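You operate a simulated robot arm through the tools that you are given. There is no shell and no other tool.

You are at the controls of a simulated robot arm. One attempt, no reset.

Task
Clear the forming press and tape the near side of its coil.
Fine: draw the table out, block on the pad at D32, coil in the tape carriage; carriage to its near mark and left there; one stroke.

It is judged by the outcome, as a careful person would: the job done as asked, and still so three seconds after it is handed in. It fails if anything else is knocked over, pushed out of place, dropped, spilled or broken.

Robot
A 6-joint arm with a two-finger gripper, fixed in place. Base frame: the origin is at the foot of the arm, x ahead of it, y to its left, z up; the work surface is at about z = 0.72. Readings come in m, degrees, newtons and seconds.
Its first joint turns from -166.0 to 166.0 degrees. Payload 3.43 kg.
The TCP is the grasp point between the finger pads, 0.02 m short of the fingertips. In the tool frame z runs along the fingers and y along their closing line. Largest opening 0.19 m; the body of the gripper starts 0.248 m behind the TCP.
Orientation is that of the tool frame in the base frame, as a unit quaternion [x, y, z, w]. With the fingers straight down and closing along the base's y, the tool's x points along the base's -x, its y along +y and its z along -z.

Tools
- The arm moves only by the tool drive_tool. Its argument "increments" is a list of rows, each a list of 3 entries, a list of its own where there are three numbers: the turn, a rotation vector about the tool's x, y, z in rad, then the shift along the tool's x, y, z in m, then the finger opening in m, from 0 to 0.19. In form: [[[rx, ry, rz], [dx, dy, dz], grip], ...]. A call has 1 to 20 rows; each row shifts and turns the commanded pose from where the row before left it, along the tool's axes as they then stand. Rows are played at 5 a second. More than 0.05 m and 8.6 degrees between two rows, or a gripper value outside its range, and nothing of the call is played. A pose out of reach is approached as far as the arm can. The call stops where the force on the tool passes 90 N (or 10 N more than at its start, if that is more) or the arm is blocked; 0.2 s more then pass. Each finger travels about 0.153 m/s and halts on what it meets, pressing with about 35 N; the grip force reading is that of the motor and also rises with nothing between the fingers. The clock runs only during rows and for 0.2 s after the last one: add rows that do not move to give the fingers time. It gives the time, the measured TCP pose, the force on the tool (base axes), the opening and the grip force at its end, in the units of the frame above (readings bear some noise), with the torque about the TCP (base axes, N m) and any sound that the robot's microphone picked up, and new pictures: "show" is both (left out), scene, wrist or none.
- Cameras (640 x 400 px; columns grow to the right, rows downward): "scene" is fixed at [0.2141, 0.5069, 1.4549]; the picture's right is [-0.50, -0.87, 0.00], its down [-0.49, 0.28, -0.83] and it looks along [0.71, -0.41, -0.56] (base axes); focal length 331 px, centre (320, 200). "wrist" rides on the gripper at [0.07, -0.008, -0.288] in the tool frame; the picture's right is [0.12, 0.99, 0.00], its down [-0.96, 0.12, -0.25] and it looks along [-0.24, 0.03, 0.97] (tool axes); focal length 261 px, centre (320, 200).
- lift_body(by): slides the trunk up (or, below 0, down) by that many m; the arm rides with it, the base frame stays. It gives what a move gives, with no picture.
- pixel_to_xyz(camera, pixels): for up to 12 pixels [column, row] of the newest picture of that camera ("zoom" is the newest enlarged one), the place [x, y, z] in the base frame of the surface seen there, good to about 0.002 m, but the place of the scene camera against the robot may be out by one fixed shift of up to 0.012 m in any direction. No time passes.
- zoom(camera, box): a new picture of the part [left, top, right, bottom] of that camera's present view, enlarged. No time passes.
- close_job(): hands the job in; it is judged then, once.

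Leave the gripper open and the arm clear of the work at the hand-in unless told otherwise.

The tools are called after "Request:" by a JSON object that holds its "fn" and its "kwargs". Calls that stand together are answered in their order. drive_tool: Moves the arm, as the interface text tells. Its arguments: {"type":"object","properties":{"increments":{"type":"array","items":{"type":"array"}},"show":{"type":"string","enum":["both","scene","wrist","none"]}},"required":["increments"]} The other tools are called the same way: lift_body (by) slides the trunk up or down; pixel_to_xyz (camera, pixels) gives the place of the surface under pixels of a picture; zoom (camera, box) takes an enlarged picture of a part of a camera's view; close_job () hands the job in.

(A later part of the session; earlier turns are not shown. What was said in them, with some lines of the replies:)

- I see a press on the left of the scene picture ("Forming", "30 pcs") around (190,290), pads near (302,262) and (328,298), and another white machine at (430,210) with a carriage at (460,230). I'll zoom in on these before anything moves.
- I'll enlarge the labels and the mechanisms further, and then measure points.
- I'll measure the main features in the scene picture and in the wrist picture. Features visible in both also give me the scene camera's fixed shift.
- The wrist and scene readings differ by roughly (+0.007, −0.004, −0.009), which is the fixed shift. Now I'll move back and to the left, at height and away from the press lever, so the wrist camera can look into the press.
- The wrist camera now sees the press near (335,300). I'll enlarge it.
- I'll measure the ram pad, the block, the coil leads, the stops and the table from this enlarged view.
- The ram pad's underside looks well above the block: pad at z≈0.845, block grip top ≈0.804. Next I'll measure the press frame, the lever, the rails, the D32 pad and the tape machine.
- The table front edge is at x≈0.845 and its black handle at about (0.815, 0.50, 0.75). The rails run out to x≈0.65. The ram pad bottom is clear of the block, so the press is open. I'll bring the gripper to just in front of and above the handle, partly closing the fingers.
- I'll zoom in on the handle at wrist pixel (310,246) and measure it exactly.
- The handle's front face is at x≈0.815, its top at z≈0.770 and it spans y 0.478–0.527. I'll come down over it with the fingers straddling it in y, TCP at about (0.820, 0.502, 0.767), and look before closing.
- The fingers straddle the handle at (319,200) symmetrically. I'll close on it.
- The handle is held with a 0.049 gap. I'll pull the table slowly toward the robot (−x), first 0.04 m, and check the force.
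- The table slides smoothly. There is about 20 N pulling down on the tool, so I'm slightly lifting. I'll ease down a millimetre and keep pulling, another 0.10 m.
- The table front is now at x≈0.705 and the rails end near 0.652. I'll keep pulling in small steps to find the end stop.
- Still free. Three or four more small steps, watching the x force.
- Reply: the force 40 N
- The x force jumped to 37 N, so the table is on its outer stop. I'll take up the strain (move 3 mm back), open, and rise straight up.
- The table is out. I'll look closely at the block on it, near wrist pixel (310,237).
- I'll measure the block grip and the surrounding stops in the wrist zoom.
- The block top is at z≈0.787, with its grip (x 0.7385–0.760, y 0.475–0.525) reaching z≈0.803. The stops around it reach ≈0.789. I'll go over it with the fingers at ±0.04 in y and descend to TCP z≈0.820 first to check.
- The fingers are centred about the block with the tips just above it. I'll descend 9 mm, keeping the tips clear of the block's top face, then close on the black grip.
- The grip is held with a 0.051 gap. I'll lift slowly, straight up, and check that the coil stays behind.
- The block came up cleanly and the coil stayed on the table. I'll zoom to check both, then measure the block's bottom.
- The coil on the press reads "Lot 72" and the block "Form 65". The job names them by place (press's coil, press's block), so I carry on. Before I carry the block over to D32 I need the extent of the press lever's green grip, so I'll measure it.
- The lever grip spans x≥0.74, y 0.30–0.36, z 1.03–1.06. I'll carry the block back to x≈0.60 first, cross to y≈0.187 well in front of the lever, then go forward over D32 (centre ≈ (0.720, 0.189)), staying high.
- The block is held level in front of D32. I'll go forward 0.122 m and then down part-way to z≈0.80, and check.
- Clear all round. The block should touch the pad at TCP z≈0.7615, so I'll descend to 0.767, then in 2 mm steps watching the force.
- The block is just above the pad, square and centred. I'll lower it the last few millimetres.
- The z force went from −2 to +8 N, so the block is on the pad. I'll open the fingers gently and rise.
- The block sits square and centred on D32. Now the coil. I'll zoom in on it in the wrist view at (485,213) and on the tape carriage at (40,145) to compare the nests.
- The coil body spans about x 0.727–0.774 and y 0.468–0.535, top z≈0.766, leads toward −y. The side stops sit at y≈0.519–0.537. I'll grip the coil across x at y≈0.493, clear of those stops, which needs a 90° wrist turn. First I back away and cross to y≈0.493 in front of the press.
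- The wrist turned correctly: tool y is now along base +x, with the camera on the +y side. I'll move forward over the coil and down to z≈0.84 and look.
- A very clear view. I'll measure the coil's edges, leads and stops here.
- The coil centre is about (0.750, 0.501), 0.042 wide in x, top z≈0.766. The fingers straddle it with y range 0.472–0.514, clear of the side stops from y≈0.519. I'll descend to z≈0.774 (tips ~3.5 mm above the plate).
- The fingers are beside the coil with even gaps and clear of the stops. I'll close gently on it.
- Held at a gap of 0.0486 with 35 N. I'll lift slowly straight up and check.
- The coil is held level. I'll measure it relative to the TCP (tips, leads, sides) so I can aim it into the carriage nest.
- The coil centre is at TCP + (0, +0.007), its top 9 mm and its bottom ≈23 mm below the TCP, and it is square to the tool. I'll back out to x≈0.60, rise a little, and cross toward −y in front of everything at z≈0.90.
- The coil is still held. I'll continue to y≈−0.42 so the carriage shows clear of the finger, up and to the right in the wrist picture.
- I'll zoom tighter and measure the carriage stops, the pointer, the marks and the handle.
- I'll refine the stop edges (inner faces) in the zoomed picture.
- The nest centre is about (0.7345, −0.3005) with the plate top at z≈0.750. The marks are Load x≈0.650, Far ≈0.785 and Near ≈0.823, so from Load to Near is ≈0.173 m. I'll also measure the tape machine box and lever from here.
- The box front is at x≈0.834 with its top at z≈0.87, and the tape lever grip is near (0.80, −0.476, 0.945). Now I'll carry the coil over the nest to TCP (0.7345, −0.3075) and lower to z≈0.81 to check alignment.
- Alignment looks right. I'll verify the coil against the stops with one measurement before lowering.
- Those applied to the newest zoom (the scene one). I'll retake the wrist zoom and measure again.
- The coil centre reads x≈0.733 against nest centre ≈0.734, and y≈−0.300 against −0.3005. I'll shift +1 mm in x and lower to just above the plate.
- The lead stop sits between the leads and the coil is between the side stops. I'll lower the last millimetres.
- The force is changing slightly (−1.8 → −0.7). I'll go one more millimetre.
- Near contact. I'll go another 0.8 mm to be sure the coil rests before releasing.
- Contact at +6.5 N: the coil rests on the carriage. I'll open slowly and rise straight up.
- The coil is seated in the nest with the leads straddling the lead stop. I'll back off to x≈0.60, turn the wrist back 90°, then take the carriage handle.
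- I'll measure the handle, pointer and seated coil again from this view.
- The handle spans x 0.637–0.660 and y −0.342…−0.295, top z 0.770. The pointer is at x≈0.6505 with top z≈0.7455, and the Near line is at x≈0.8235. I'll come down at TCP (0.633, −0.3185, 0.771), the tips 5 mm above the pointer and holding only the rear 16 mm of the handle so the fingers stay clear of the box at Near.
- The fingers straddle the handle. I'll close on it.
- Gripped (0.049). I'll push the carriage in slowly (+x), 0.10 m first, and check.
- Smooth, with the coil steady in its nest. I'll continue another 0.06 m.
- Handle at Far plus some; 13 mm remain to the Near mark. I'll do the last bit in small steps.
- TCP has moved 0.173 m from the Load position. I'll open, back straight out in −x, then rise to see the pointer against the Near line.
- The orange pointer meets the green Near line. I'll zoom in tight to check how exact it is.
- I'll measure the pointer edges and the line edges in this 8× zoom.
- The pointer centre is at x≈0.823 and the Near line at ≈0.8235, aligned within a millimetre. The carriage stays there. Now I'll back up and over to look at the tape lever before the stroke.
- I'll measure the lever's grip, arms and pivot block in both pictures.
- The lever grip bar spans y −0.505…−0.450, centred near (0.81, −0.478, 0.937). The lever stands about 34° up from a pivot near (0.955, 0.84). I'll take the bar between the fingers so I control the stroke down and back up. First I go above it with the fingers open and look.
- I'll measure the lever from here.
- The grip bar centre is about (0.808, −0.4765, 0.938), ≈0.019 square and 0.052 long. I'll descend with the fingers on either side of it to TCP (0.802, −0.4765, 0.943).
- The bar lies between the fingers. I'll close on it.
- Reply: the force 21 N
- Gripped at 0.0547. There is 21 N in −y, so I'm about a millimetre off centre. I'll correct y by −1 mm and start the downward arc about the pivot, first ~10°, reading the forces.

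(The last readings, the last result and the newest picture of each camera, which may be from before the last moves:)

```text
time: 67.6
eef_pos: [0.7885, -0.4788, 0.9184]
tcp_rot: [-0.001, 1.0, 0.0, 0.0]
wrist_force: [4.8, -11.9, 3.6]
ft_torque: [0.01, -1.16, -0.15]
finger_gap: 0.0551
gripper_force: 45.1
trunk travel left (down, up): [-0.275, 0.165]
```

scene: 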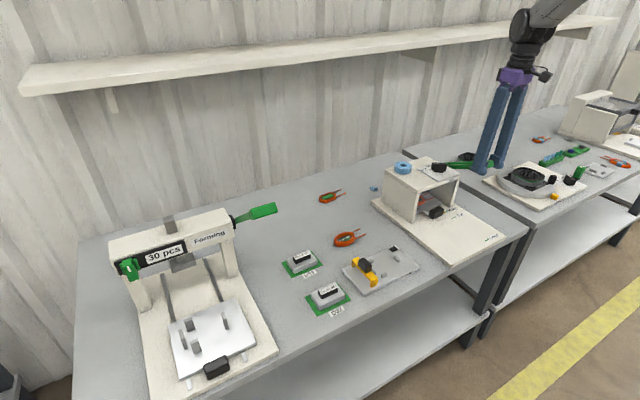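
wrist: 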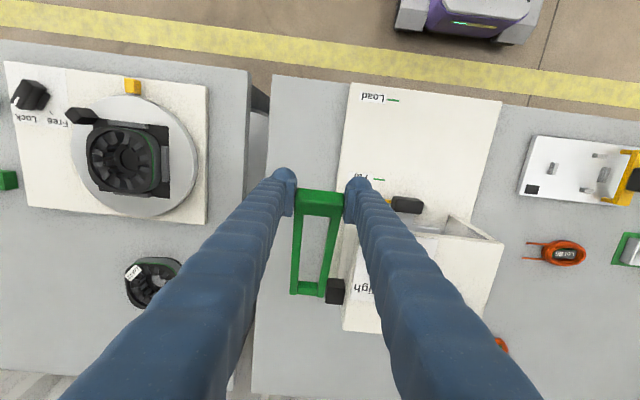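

The lever moves easily (≈5 N). I'll continue the arc down another 20° and listen.

Request:
{"fn": "drive_tool", "kwargs": {"increments": [[[0, 0, 0], [0.0059, -0.0005, 0.0142], 0.04], [[0, 0, 0], [0.0046, 0, 0.0146], 0.04], [[0, 0, 0], [0.0033, 0, 0.015], 0.04], [[0, 0, 0], [0.002, 0, 0.0153], 0.04], [[0, 0, 0], [0, 0, 0], 0.04]]}}

Request:
{"fn": "zoom", "kwargs": {"camera": "scene", "box": [420, 120, 540, 220]}}

```text
time: 68.8
eef_pos: [0.7715, -0.4787, 0.8565]
tcp_rot: [0.0, 1.0, -0.001, -0.001]
wrist_force: [7.7, -2.6, 3.1]
ft_torque: [-0.04, -0.62, -0.01]
finger_gap: 0.0551
gripper_force: 44.7
trunk travel left (down, up): [-0.275, 0.165]
```

scene: 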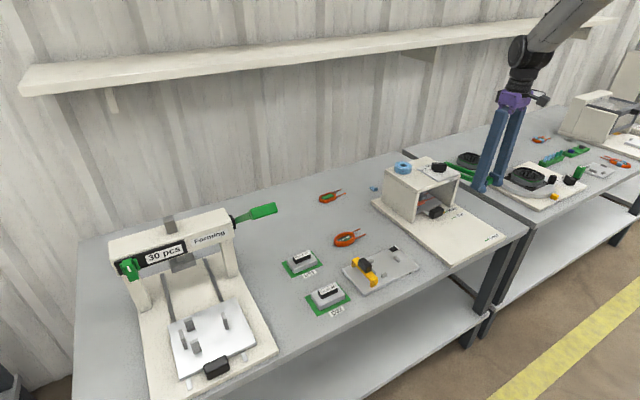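
wrist: 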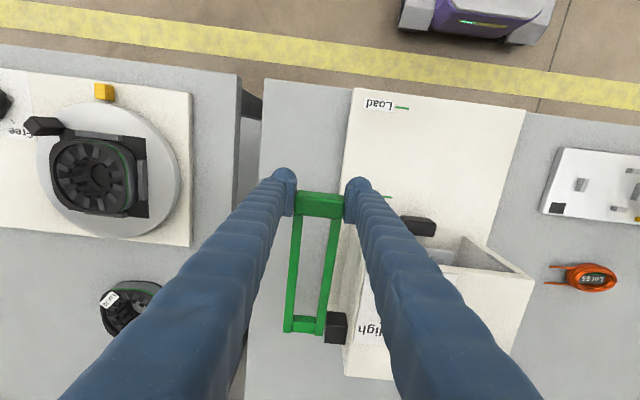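

```text
4.00 times, centred on (480, 170) of scene
```

zoom: 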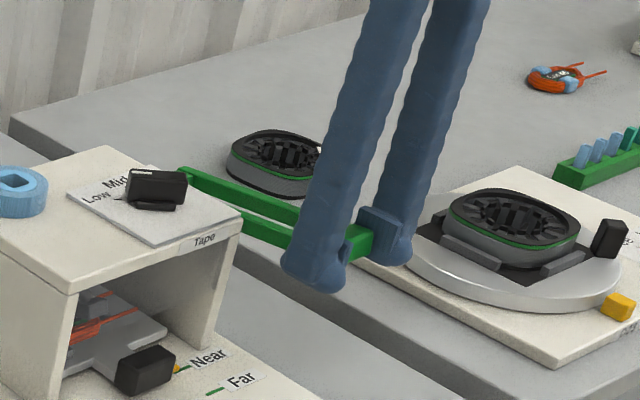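

The lever follows to about 5°, and the pointer is still on Near. I'll continue down, more slowly, watching for the stop or a sound.

Request:
{"fn": "drive_tool", "kwargs": {"increments": [[[0, 0, 0], [0.0, 0, 0.0153], 0.04], [[0, 0, 0], [-0.0015, 0, 0.0153], 0.04], [[0, 0, 0], [0, 0, 0], 0.04]], "show": "wrist"}}

```text
time: 69.6
eef_pos: [0.7709, -0.478, 0.8275]
tcp_rot: [-0.001, 1.0, 0.0, -0.001]
wrist_force: [-3.3, -3.7, 3.6]
ft_torque: [-0.14, -0.67, -0.02]
finger_gap: 0.055
gripper_force: 44.8
trunk travel left (down, up): [-0.275, 0.165]
```

wrist: 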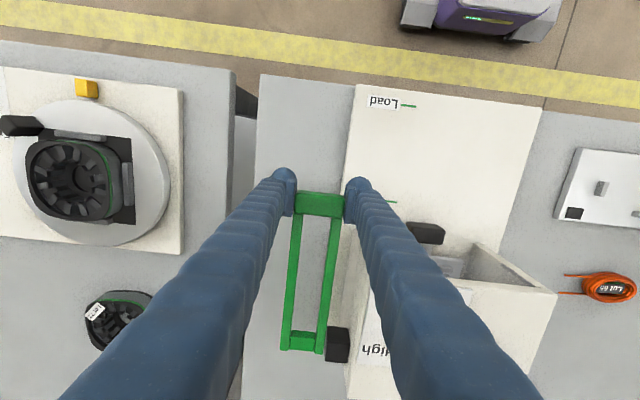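

Still free. I'll continue about 5° at a time.

Request:
{"fn": "drive_tool", "kwargs": {"increments": [[[0, 0, 0], [-0.001, 0, 0.0076], 0.04], [[0, 0, 0], [-0.001, 0, 0.0076], 0.04], [[0, 0, 0], [0, 0, 0], 0.04]], "show": "none"}}

```text
time: 70.4
eef_pos: [0.7742, -0.4776, 0.8125]
tcp_rot: [0.0, 1.0, 0.001, -0.001]
wrist_force: [-11.5, 2.6, 6.0]
ft_torque: [-0.02, -1.12, 0.05]
finger_gap: 0.0549
gripper_force: 45.0
trunk travel left (down, up): [-0.275, 0.165]
```

Still moving. The −11 N in x says I'm turning in a bit early, so I'll keep x constant for the next step.

Request:
{"fn": "drive_tool", "kwargs": {"increments": [[[0, 0, 0], [0.001, 0, 0.0076], 0.04], [[0, 0, 0], [0, 0, 0.0076], 0.04], [[0, 0, 0], [0, 0, 0], 0.04]], "show": "wrist"}}

Request:
{"fn": "zoom", "kwargs": {"camera": "scene", "box": [420, 130, 540, 230]}}

```text
time: 71.2
eef_pos: [0.7764, -0.4784, 0.798]
tcp_rot: [0.0, 1.0, -0.001, 0.0]
wrist_force: [10.5, 12.2, 10.9]
ft_torque: [0.25, -1.33, -0.07]
finger_gap: 0.0547
gripper_force: 44.9
trunk travel left (down, up): [-0.275, 0.165]
```

wrist: 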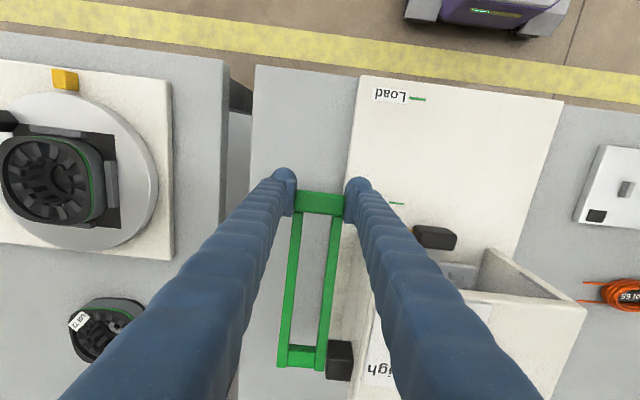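

```text
4.00 times, centred on (480, 180) of scene
```

zoom: 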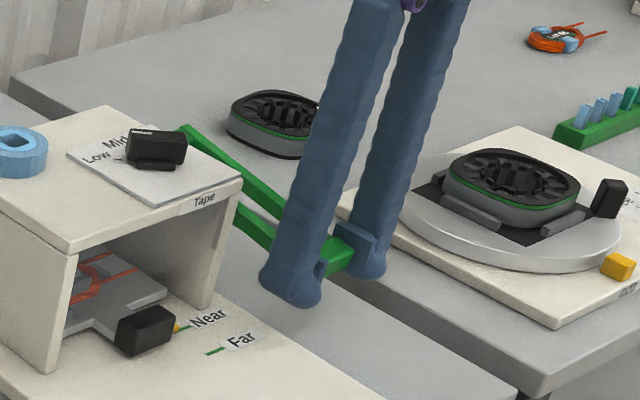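

Force is building slightly and the lever is about 14° below level. I'll continue in small steps with a bit of +x to follow the arc.

Request:
{"fn": "drive_tool", "kwargs": {"increments": [[[0, 0, 0], [-0.002, 0.0005, 0.005], 0.04], [[0, 0, 0], [-0.0015, 0, 0.005], 0.04], [[0, 0, 0], [0, 0, 0], 0.04]], "show": "none"}}

```text
time: 72.0
eef_pos: [0.7769, -0.4789, 0.7908]
tcp_rot: [0.0, 1.0, -0.002, 0.002]
wrist_force: [1.8, 7.6, 44.9]
ft_torque: [0.19, -0.22, -0.13]
finger_gap: 0.0549
gripper_force: 45.3
trunk travel left (down, up): [-0.275, 0.165]
```

The z force jumped to 45 N with the TCP lagging at 0.791, so the lever is on its bottom stop (about −17°). I'll hold there for a moment and look.

Request:
{"fn": "drive_tool", "kwargs": {"increments": [[[0, 0, 0], [0, 0, 0], 0.04], [[0, 0, 0], [0, 0, 0], 0.04]]}}

Request:
{"fn": "zoom", "kwargs": {"camera": "scene", "box": [400, 150, 500, 230]}}

```text
time: 72.6
eef_pos: [0.776, -0.4775, 0.7905]
tcp_rot: [0.001, 1.0, -0.001, 0.001]
wrist_force: [4.3, 0.7, 44.5]
ft_torque: [0.07, 0.03, -0.05]
finger_gap: 0.055
gripper_force: 44.9
trunk travel left (down, up): [-0.275, 0.165]
```

scene: 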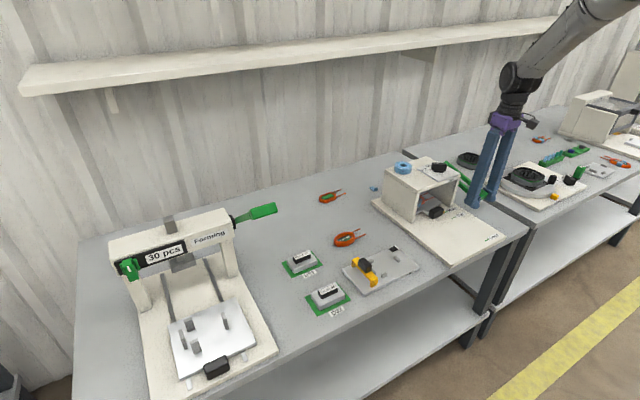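
wrist: 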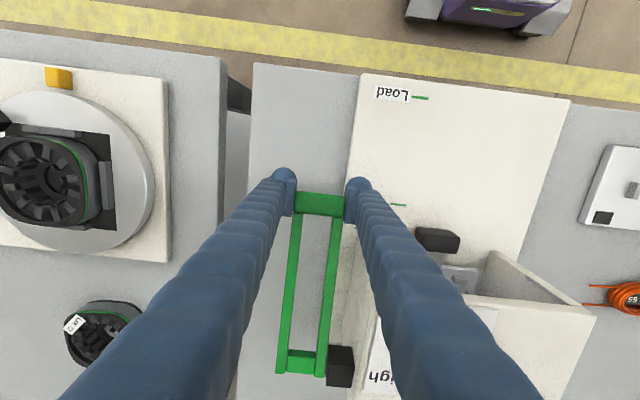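

```text
5.00 times, centred on (450, 190) of scene
```

zoom: 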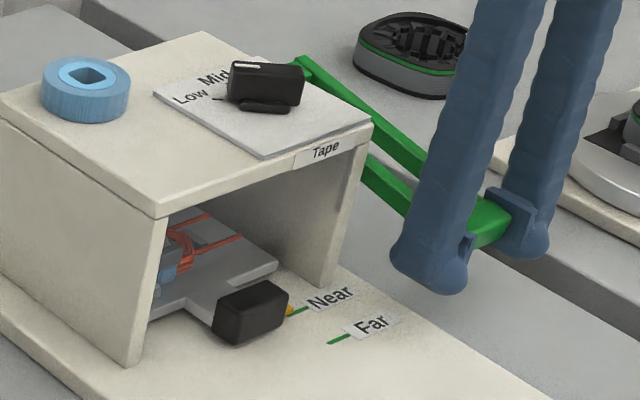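

Something blue, the tape, now shows at the coil inside (zoom (165,270)). I'll bring the lever back up along the same arc, still gripped, once.

Request:
{"fn": "drive_tool", "kwargs": {"increments": [[[0, 0, 0], [0.0015, 0, -0.005], 0.04], [[0, 0, 0], [0.002, 0, -0.005], 0.04], [[0, 0, 0], [0, 0, -0.0076], 0.04], [[0, 0, 0], [0.0005, 0, -0.0076], 0.04], [[0, 0, 0], [0.0005, 0, -0.0076], 0.04], [[0, 0, 0], [0.0005, 0, -0.0076], 0.04], [[0, 0, 0], [0.0005, 0, -0.0153], 0.04], [[0, 0, 0], [-0.0005, 0, -0.0153], 0.04], [[0, 0, 0], [0, 0, 0], 0.04]], "show": "wrist"}}

```text
time: 74.6
eef_pos: [0.773, -0.478, 0.8585]
tcp_rot: [0.0, 1.0, -0.001, -0.001]
wrist_force: [5.0, -7.8, -5.3]
ft_torque: [-0.06, 0.93, -0.18]
finger_gap: 0.0552
gripper_force: 44.6
trunk travel left (down, up): [-0.275, 0.165]
```

wrist: 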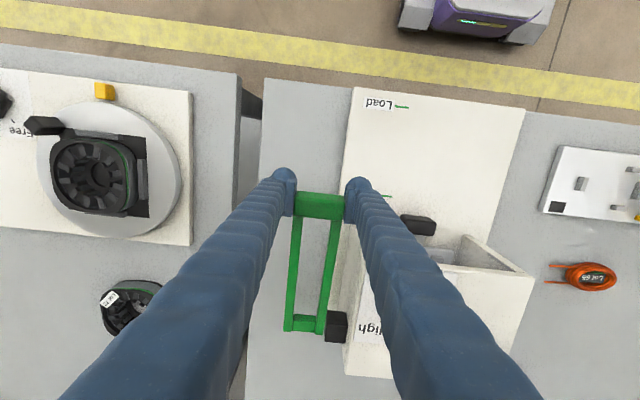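

The lever does not spring back (only ≈5 N of friction), so I'll carry it back up to where it started.

Request:
{"fn": "drive_tool", "kwargs": {"increments": [[[0, 0, 0], [-0.001, 0, -0.0153], 0.04], [[0, 0, 0], [-0.0033, 0, -0.015], 0.04], [[0, 0, 0], [-0.0046, 0, -0.0146], 0.04], [[0, 0, 0], [-0.0059, 0, -0.0142], 0.04], [[0, 0, 0], [-0.0071, 0, -0.0136], 0.04], [[0, 0, 0], [0, 0, 0], 0.04]], "show": "none"}}

```text
time: 76.0
eef_pos: [0.7946, -0.4786, 0.9291]
tcp_rot: [0.0, 1.0, 0.001, 0.0]
wrist_force: [-7.0, -16.5, -3.8]
ft_torque: [0.05, 1.44, -0.14]
finger_gap: 0.0552
gripper_force: 45.0
trunk travel left (down, up): [-0.275, 0.165]
```

Now the last bit to the top, in small steps.

Request:
{"fn": "drive_tool", "kwargs": {"increments": [[[0, 0, 0], [-0.004, 0.0005, -0.006], 0.04], [[0, 0, 0], [-0.004, 0.0005, -0.006], 0.04], [[0, 0, 0], [0, 0, 0], 0.04]]}}

Request:
{"fn": "zoom", "kwargs": {"camera": "scene", "box": [400, 130, 520, 230]}}

```text
time: 76.8
eef_pos: [0.7988, -0.479, 0.9388]
tcp_rot: [0.001, 1.0, 0.002, -0.003]
wrist_force: [-27.7, -18.5, -31.0]
ft_torque: [0.04, 0.47, -0.28]
finger_gap: 0.0559
gripper_force: 44.7
trunk travel left (down, up): [-0.275, 0.165]
```

scene: 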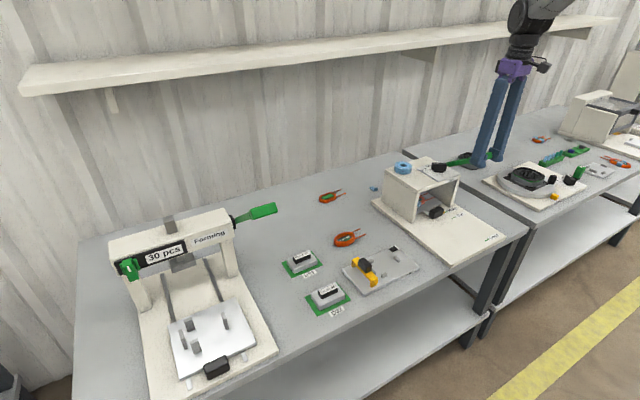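
wrist: 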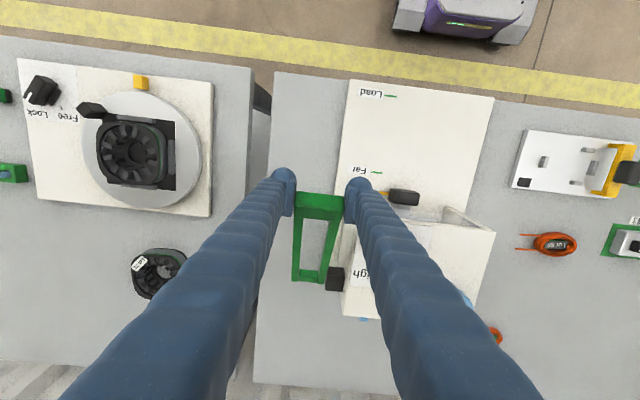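

```text
4.00 times, centred on (460, 180) of scene
```

zoom: 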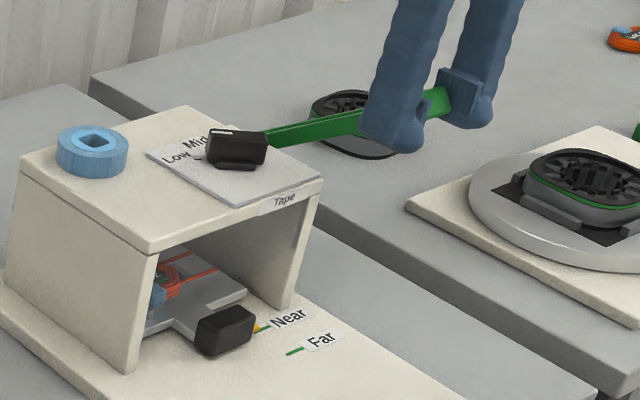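

The −28/−31 N reaction shows the lever is back on its top stop. I'll ease off 2 mm, open, and rise clear.

Request:
{"fn": "drive_tool", "kwargs": {"increments": [[[0, 0, 0], [0.002, -0.001, 0.003], 0.04], [[0, 0, 0], [0, 0, 0], 0.065], [[0, 0, 0], [0, 0, 0], 0.085], [[0, 0, 0], [0, 0, 0], 0.085], [[0, 0, 0], [0, 0, -0.03], 0.085], [[0, 0, 0], [0, 0, -0.04], 0.085], [[0, 0, 0], [0, 0, -0.04], 0.085], [[0, 0, 0], [0, 0, 0], 0.085]]}}

Request:
{"fn": "zoom", "kwargs": {"camera": "wrist", "box": [240, 150, 400, 310]}}

Request:
{"fn": "zoom", "kwargs": {"camera": "scene", "box": [400, 130, 520, 230]}}

```text
time: 78.6
eef_pos: [0.8024, -0.476, 1.0503]
tcp_rot: [0.0, 1.0, -0.001, -0.002]
wrist_force: [-1.0, 0.2, -0.3]
ft_torque: [0.0, 0.0, 0.01]
finger_gap: 0.085
gripper_force: 0.1
trunk travel left (down, up): [-0.275, 0.165]
```

scene: 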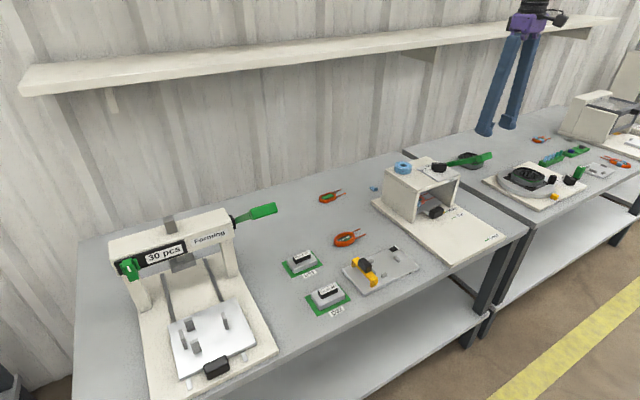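
wrist: 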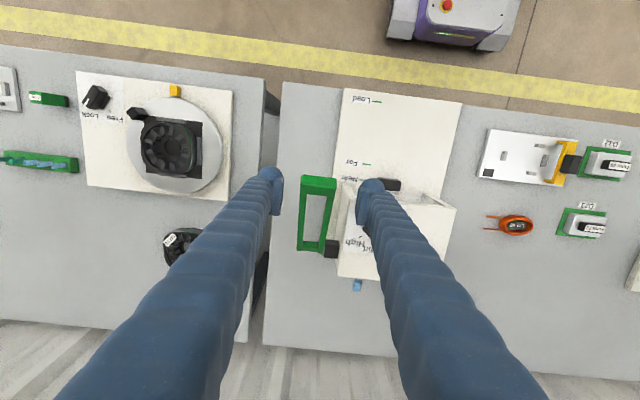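

```text
2.50 times, centred on (320, 230) of wrist
```

zoom: 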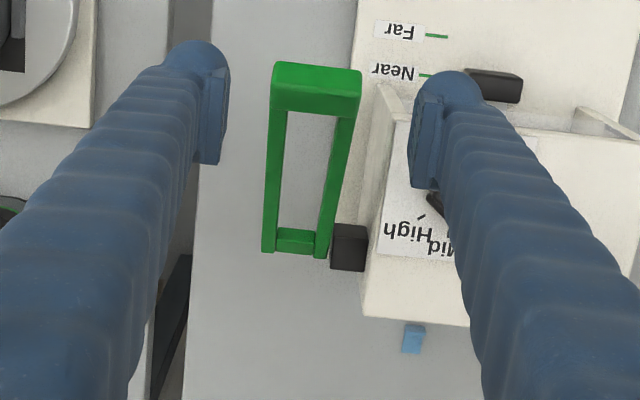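

```text
4.00 times, centred on (460, 180) of scene
```

zoom: 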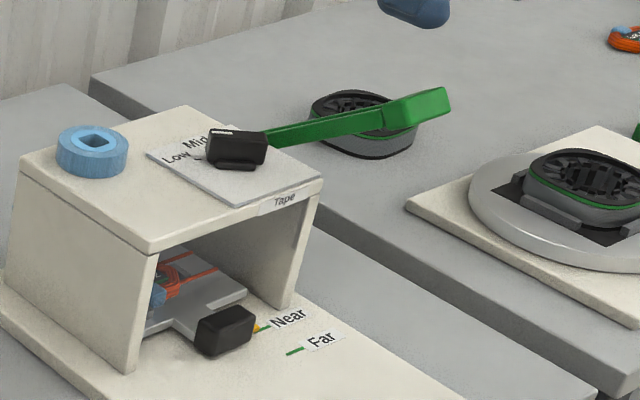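

The lever is back at its top position and the carriage pointer is still on Near. I'd like to confirm the tape on the coil inside the machine, so I'll back off and tilt the wrist to look in through the opening.

Request:
{"fn": "drive_tool", "kwargs": {"increments": [[[0, 0, 0], [0.04, 0.01, 0], 0.085], [[0, 0, 0], [0.04, 0.02, 0], 0.085], [[0, 0, 0], [0.04, 0.03, 0], 0.085], [[0, 0, 0], [0.04, 0.03, 0], 0.085], [[0, 0, 0], [0.04, 0.03, 0.01], 0.14], [[0, 0, 0], [0.03, 0.03, 0.01], 0.19], [[0, 0, 0], [0, 0, 0], 0.19], [[0, -0.14, 0], [0, 0, 0], 0.19], [[0, -0.14, 0], [0, 0, 0], 0.19], [[0, -0.14, 0], [0, 0, 0], 0.19], [[0, -0.14, 0], [0, 0, 0], 0.19], [[0, -0.14, 0], [0, 0, 0], 0.19], [[0, 0, 0], [0, 0, 0], 0.19]]}}

Request:
{"fn": "zoom", "kwargs": {"camera": "wrist", "box": [230, 120, 410, 280]}}

```text
refused: row 5 steps farther than a row can; nothing moved
```

```text
2.50 times, centred on (320, 200) of wrist
```

zoom: 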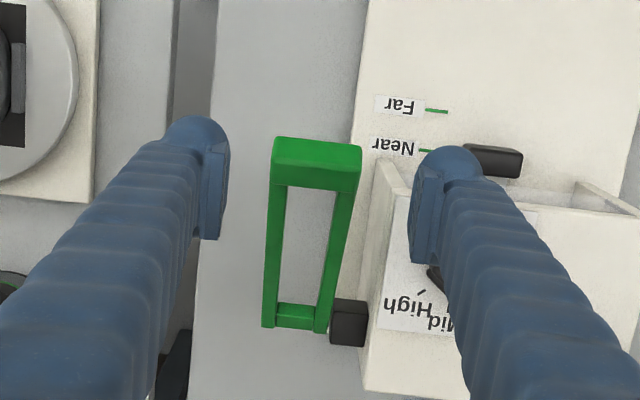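

One row was a touch over the 0.05 m step, so nothing moved. I'll send it again with shorter steps.

Request:
{"fn": "drive_tool", "kwargs": {"increments": [[[0, 0, 0], [0.04, 0.01, 0], 0.085], [[0, 0, 0], [0.04, 0.02, 0], 0.085], [[0, 0, 0], [0.038, 0.028, 0], 0.085], [[0, 0, 0], [0.038, 0.028, 0], 0.085], [[0, 0, 0], [0.036, 0.028, 0], 0.14], [[0, 0, 0], [0.03, 0.03, 0], 0.19], [[0, 0, 0], [0, 0, 0], 0.19], [[0, -0.14, 0], [0, 0, 0], 0.19], [[0, -0.14, 0], [0, 0, 0], 0.19], [[0, -0.14, 0], [0, 0, 0], 0.19], [[0, -0.14, 0], [0, 0, 0], 0.19], [[0, -0.14, 0], [0, 0, 0], 0.19], [[0, 0, 0], [0, 0, 0], 0.19]]}}

Request:
{"fn": "zoom", "kwargs": {"camera": "wrist", "box": [230, 120, 410, 280]}}

```text
time: 81.4
eef_pos: [0.5771, -0.3307, 1.0493]
tcp_rot: [0.0, 0.94, 0.005, 0.342]
wrist_force: [-0.3, -3.3, 0.8]
ft_torque: [0.41, 0.13, 0.38]
finger_gap: 0.1897
gripper_force: 0.0
trunk travel left (down, up): [-0.275, 0.165]
```

scene: 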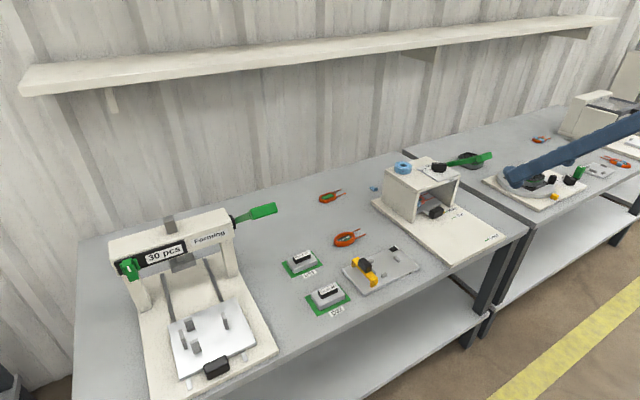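
wrist: 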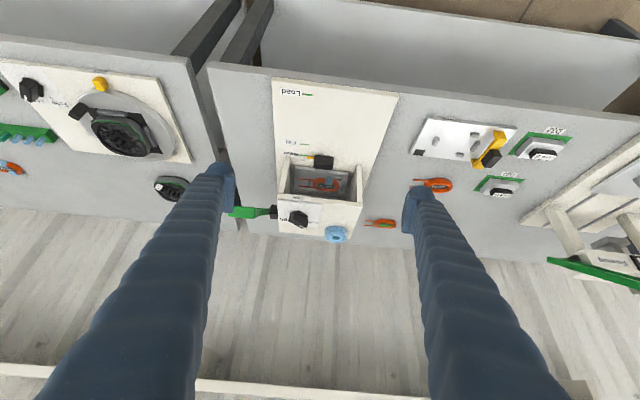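

```text
2.50 times, centred on (320, 200) of wrist
```

zoom: 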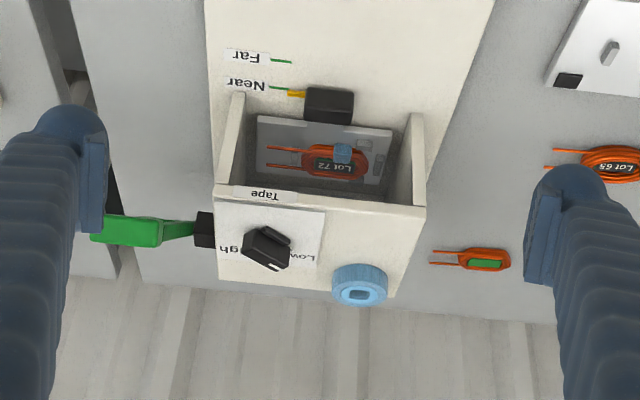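

A blue tape wrap now shows on the coil's near (handle) side, at zoom (343,152). One close look at that, and at the whole bench.

Request:
{"fn": "zoom", "kwargs": {"camera": "wrist", "box": [285, 145, 370, 210]}}

Request:
{"fn": "zoom", "kwargs": {"camera": "scene", "box": [90, 180, 430, 400]}}

```text
6.15 times, centred on (328, 178) of wrist
```

zoom: 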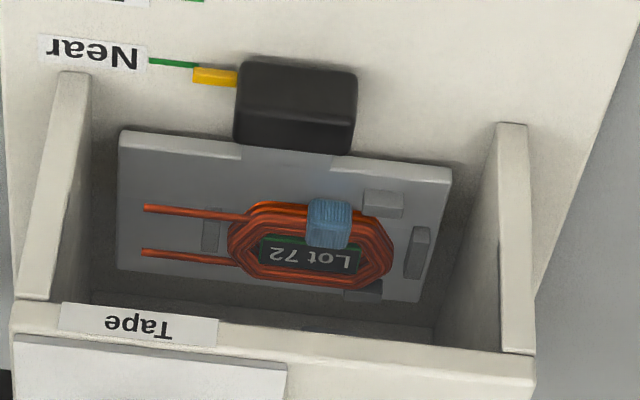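

```text
1.82 times, centred on (260, 290) of scene
```

zoom: 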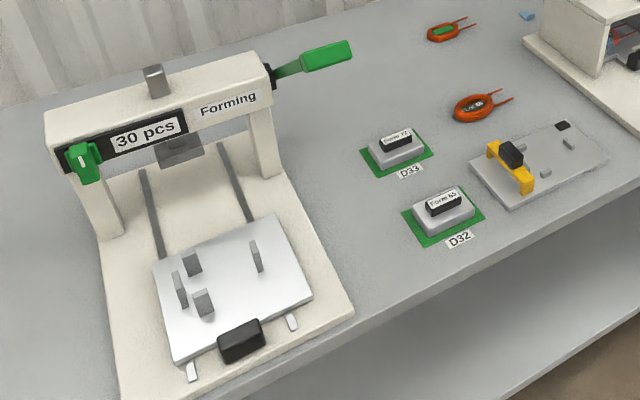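

Tape is on the near side, the pointer is on Near, the press table is out and empty, and the block is on D32. I'll straighten the wrist and park a bit higher, gripper open, then hand in.

Request:
{"fn": "drive_tool", "kwargs": {"increments": [[[0, 0.14, 0], [0, 0, 0], 0.19], [[0, 0.14, 0], [0, 0, 0], 0.19], [[0, 0.14, 0], [0, 0, 0], 0.19], [[0, 0.14, 0], [0, 0, 0], 0.19], [[0, 0.14, 0], [0, 0, 0], 0.19], [[0, 0, 0], [0, 0, -0.04], 0.19], [[0, 0, 0], [0, 0, -0.04], 0.19], [[0, 0, 0], [0, 0, 0], 0.19], [[0, 0, 0], [0, 0, 0], 0.19]]}}

```text
time: 83.4
eef_pos: [0.5788, -0.3324, 1.1289]
tcp_rot: [0.0, 1.0, 0.001, 0.0]
wrist_force: [-0.5, 0.0, -0.3]
ft_torque: [0.01, -0.03, 0.0]
finger_gap: 0.1899
gripper_force: 0.1
trunk travel left (down, up): [-0.275, 0.165]
```

scene: 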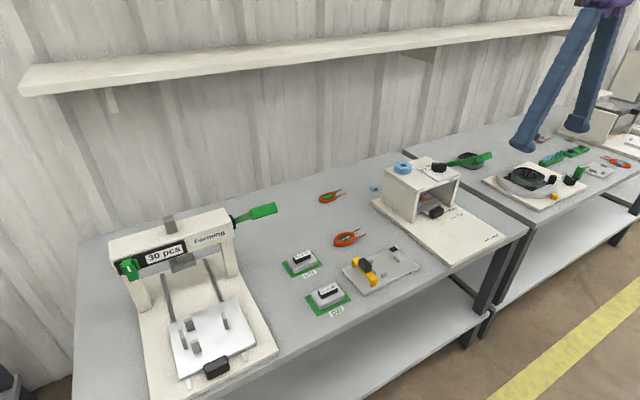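
wrist: 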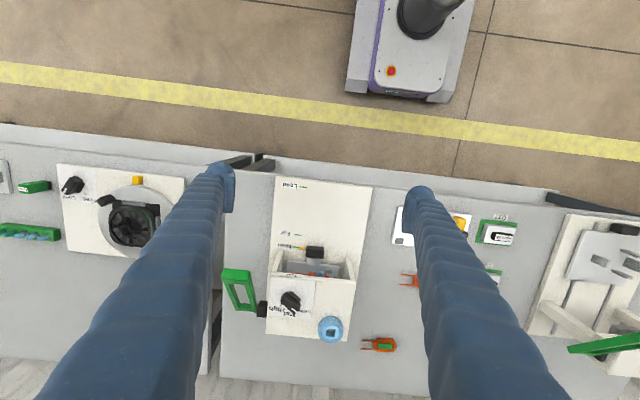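

The arm is upright, open and clear, and everything is where the job asks. I'm handing in.

Request:
{"fn": "close_job", "kwargs": {}}

```text
The job is handed in.
```

The press is cleared and its coil has tape on the near side. I've handed the job in; no verdict came back.

- **Press:** I drew the table out to its stop. It is empty.
- **Block:** "Form 65" sits square and near the centre of the D32 pad.
- **Coil:** It is seated in the tape carriage, leads straddling the lead stop.
- **Carriage:** I pushed it to the Near mark and left it there. The pointer measured within about 1 mm of the line.
- **Stroke:** I took the tape lever down to its bottom stop once. It did not spring back, so I carried it up to its top position. One blue wrap of tape now shows on the near side of the coil.

I saw nothing else moved or knocked over, and I left the tape knob as it was. The arm is parked clear with the gripper open.

The labels don't match: the coil in the press read "Lot 72", but the block on it was "Form 65". "Form 72" is on D33, and a separate coil on the bench is marked "Lot 65". I went by position as you asked, but check whether that coil was formed with the right block.
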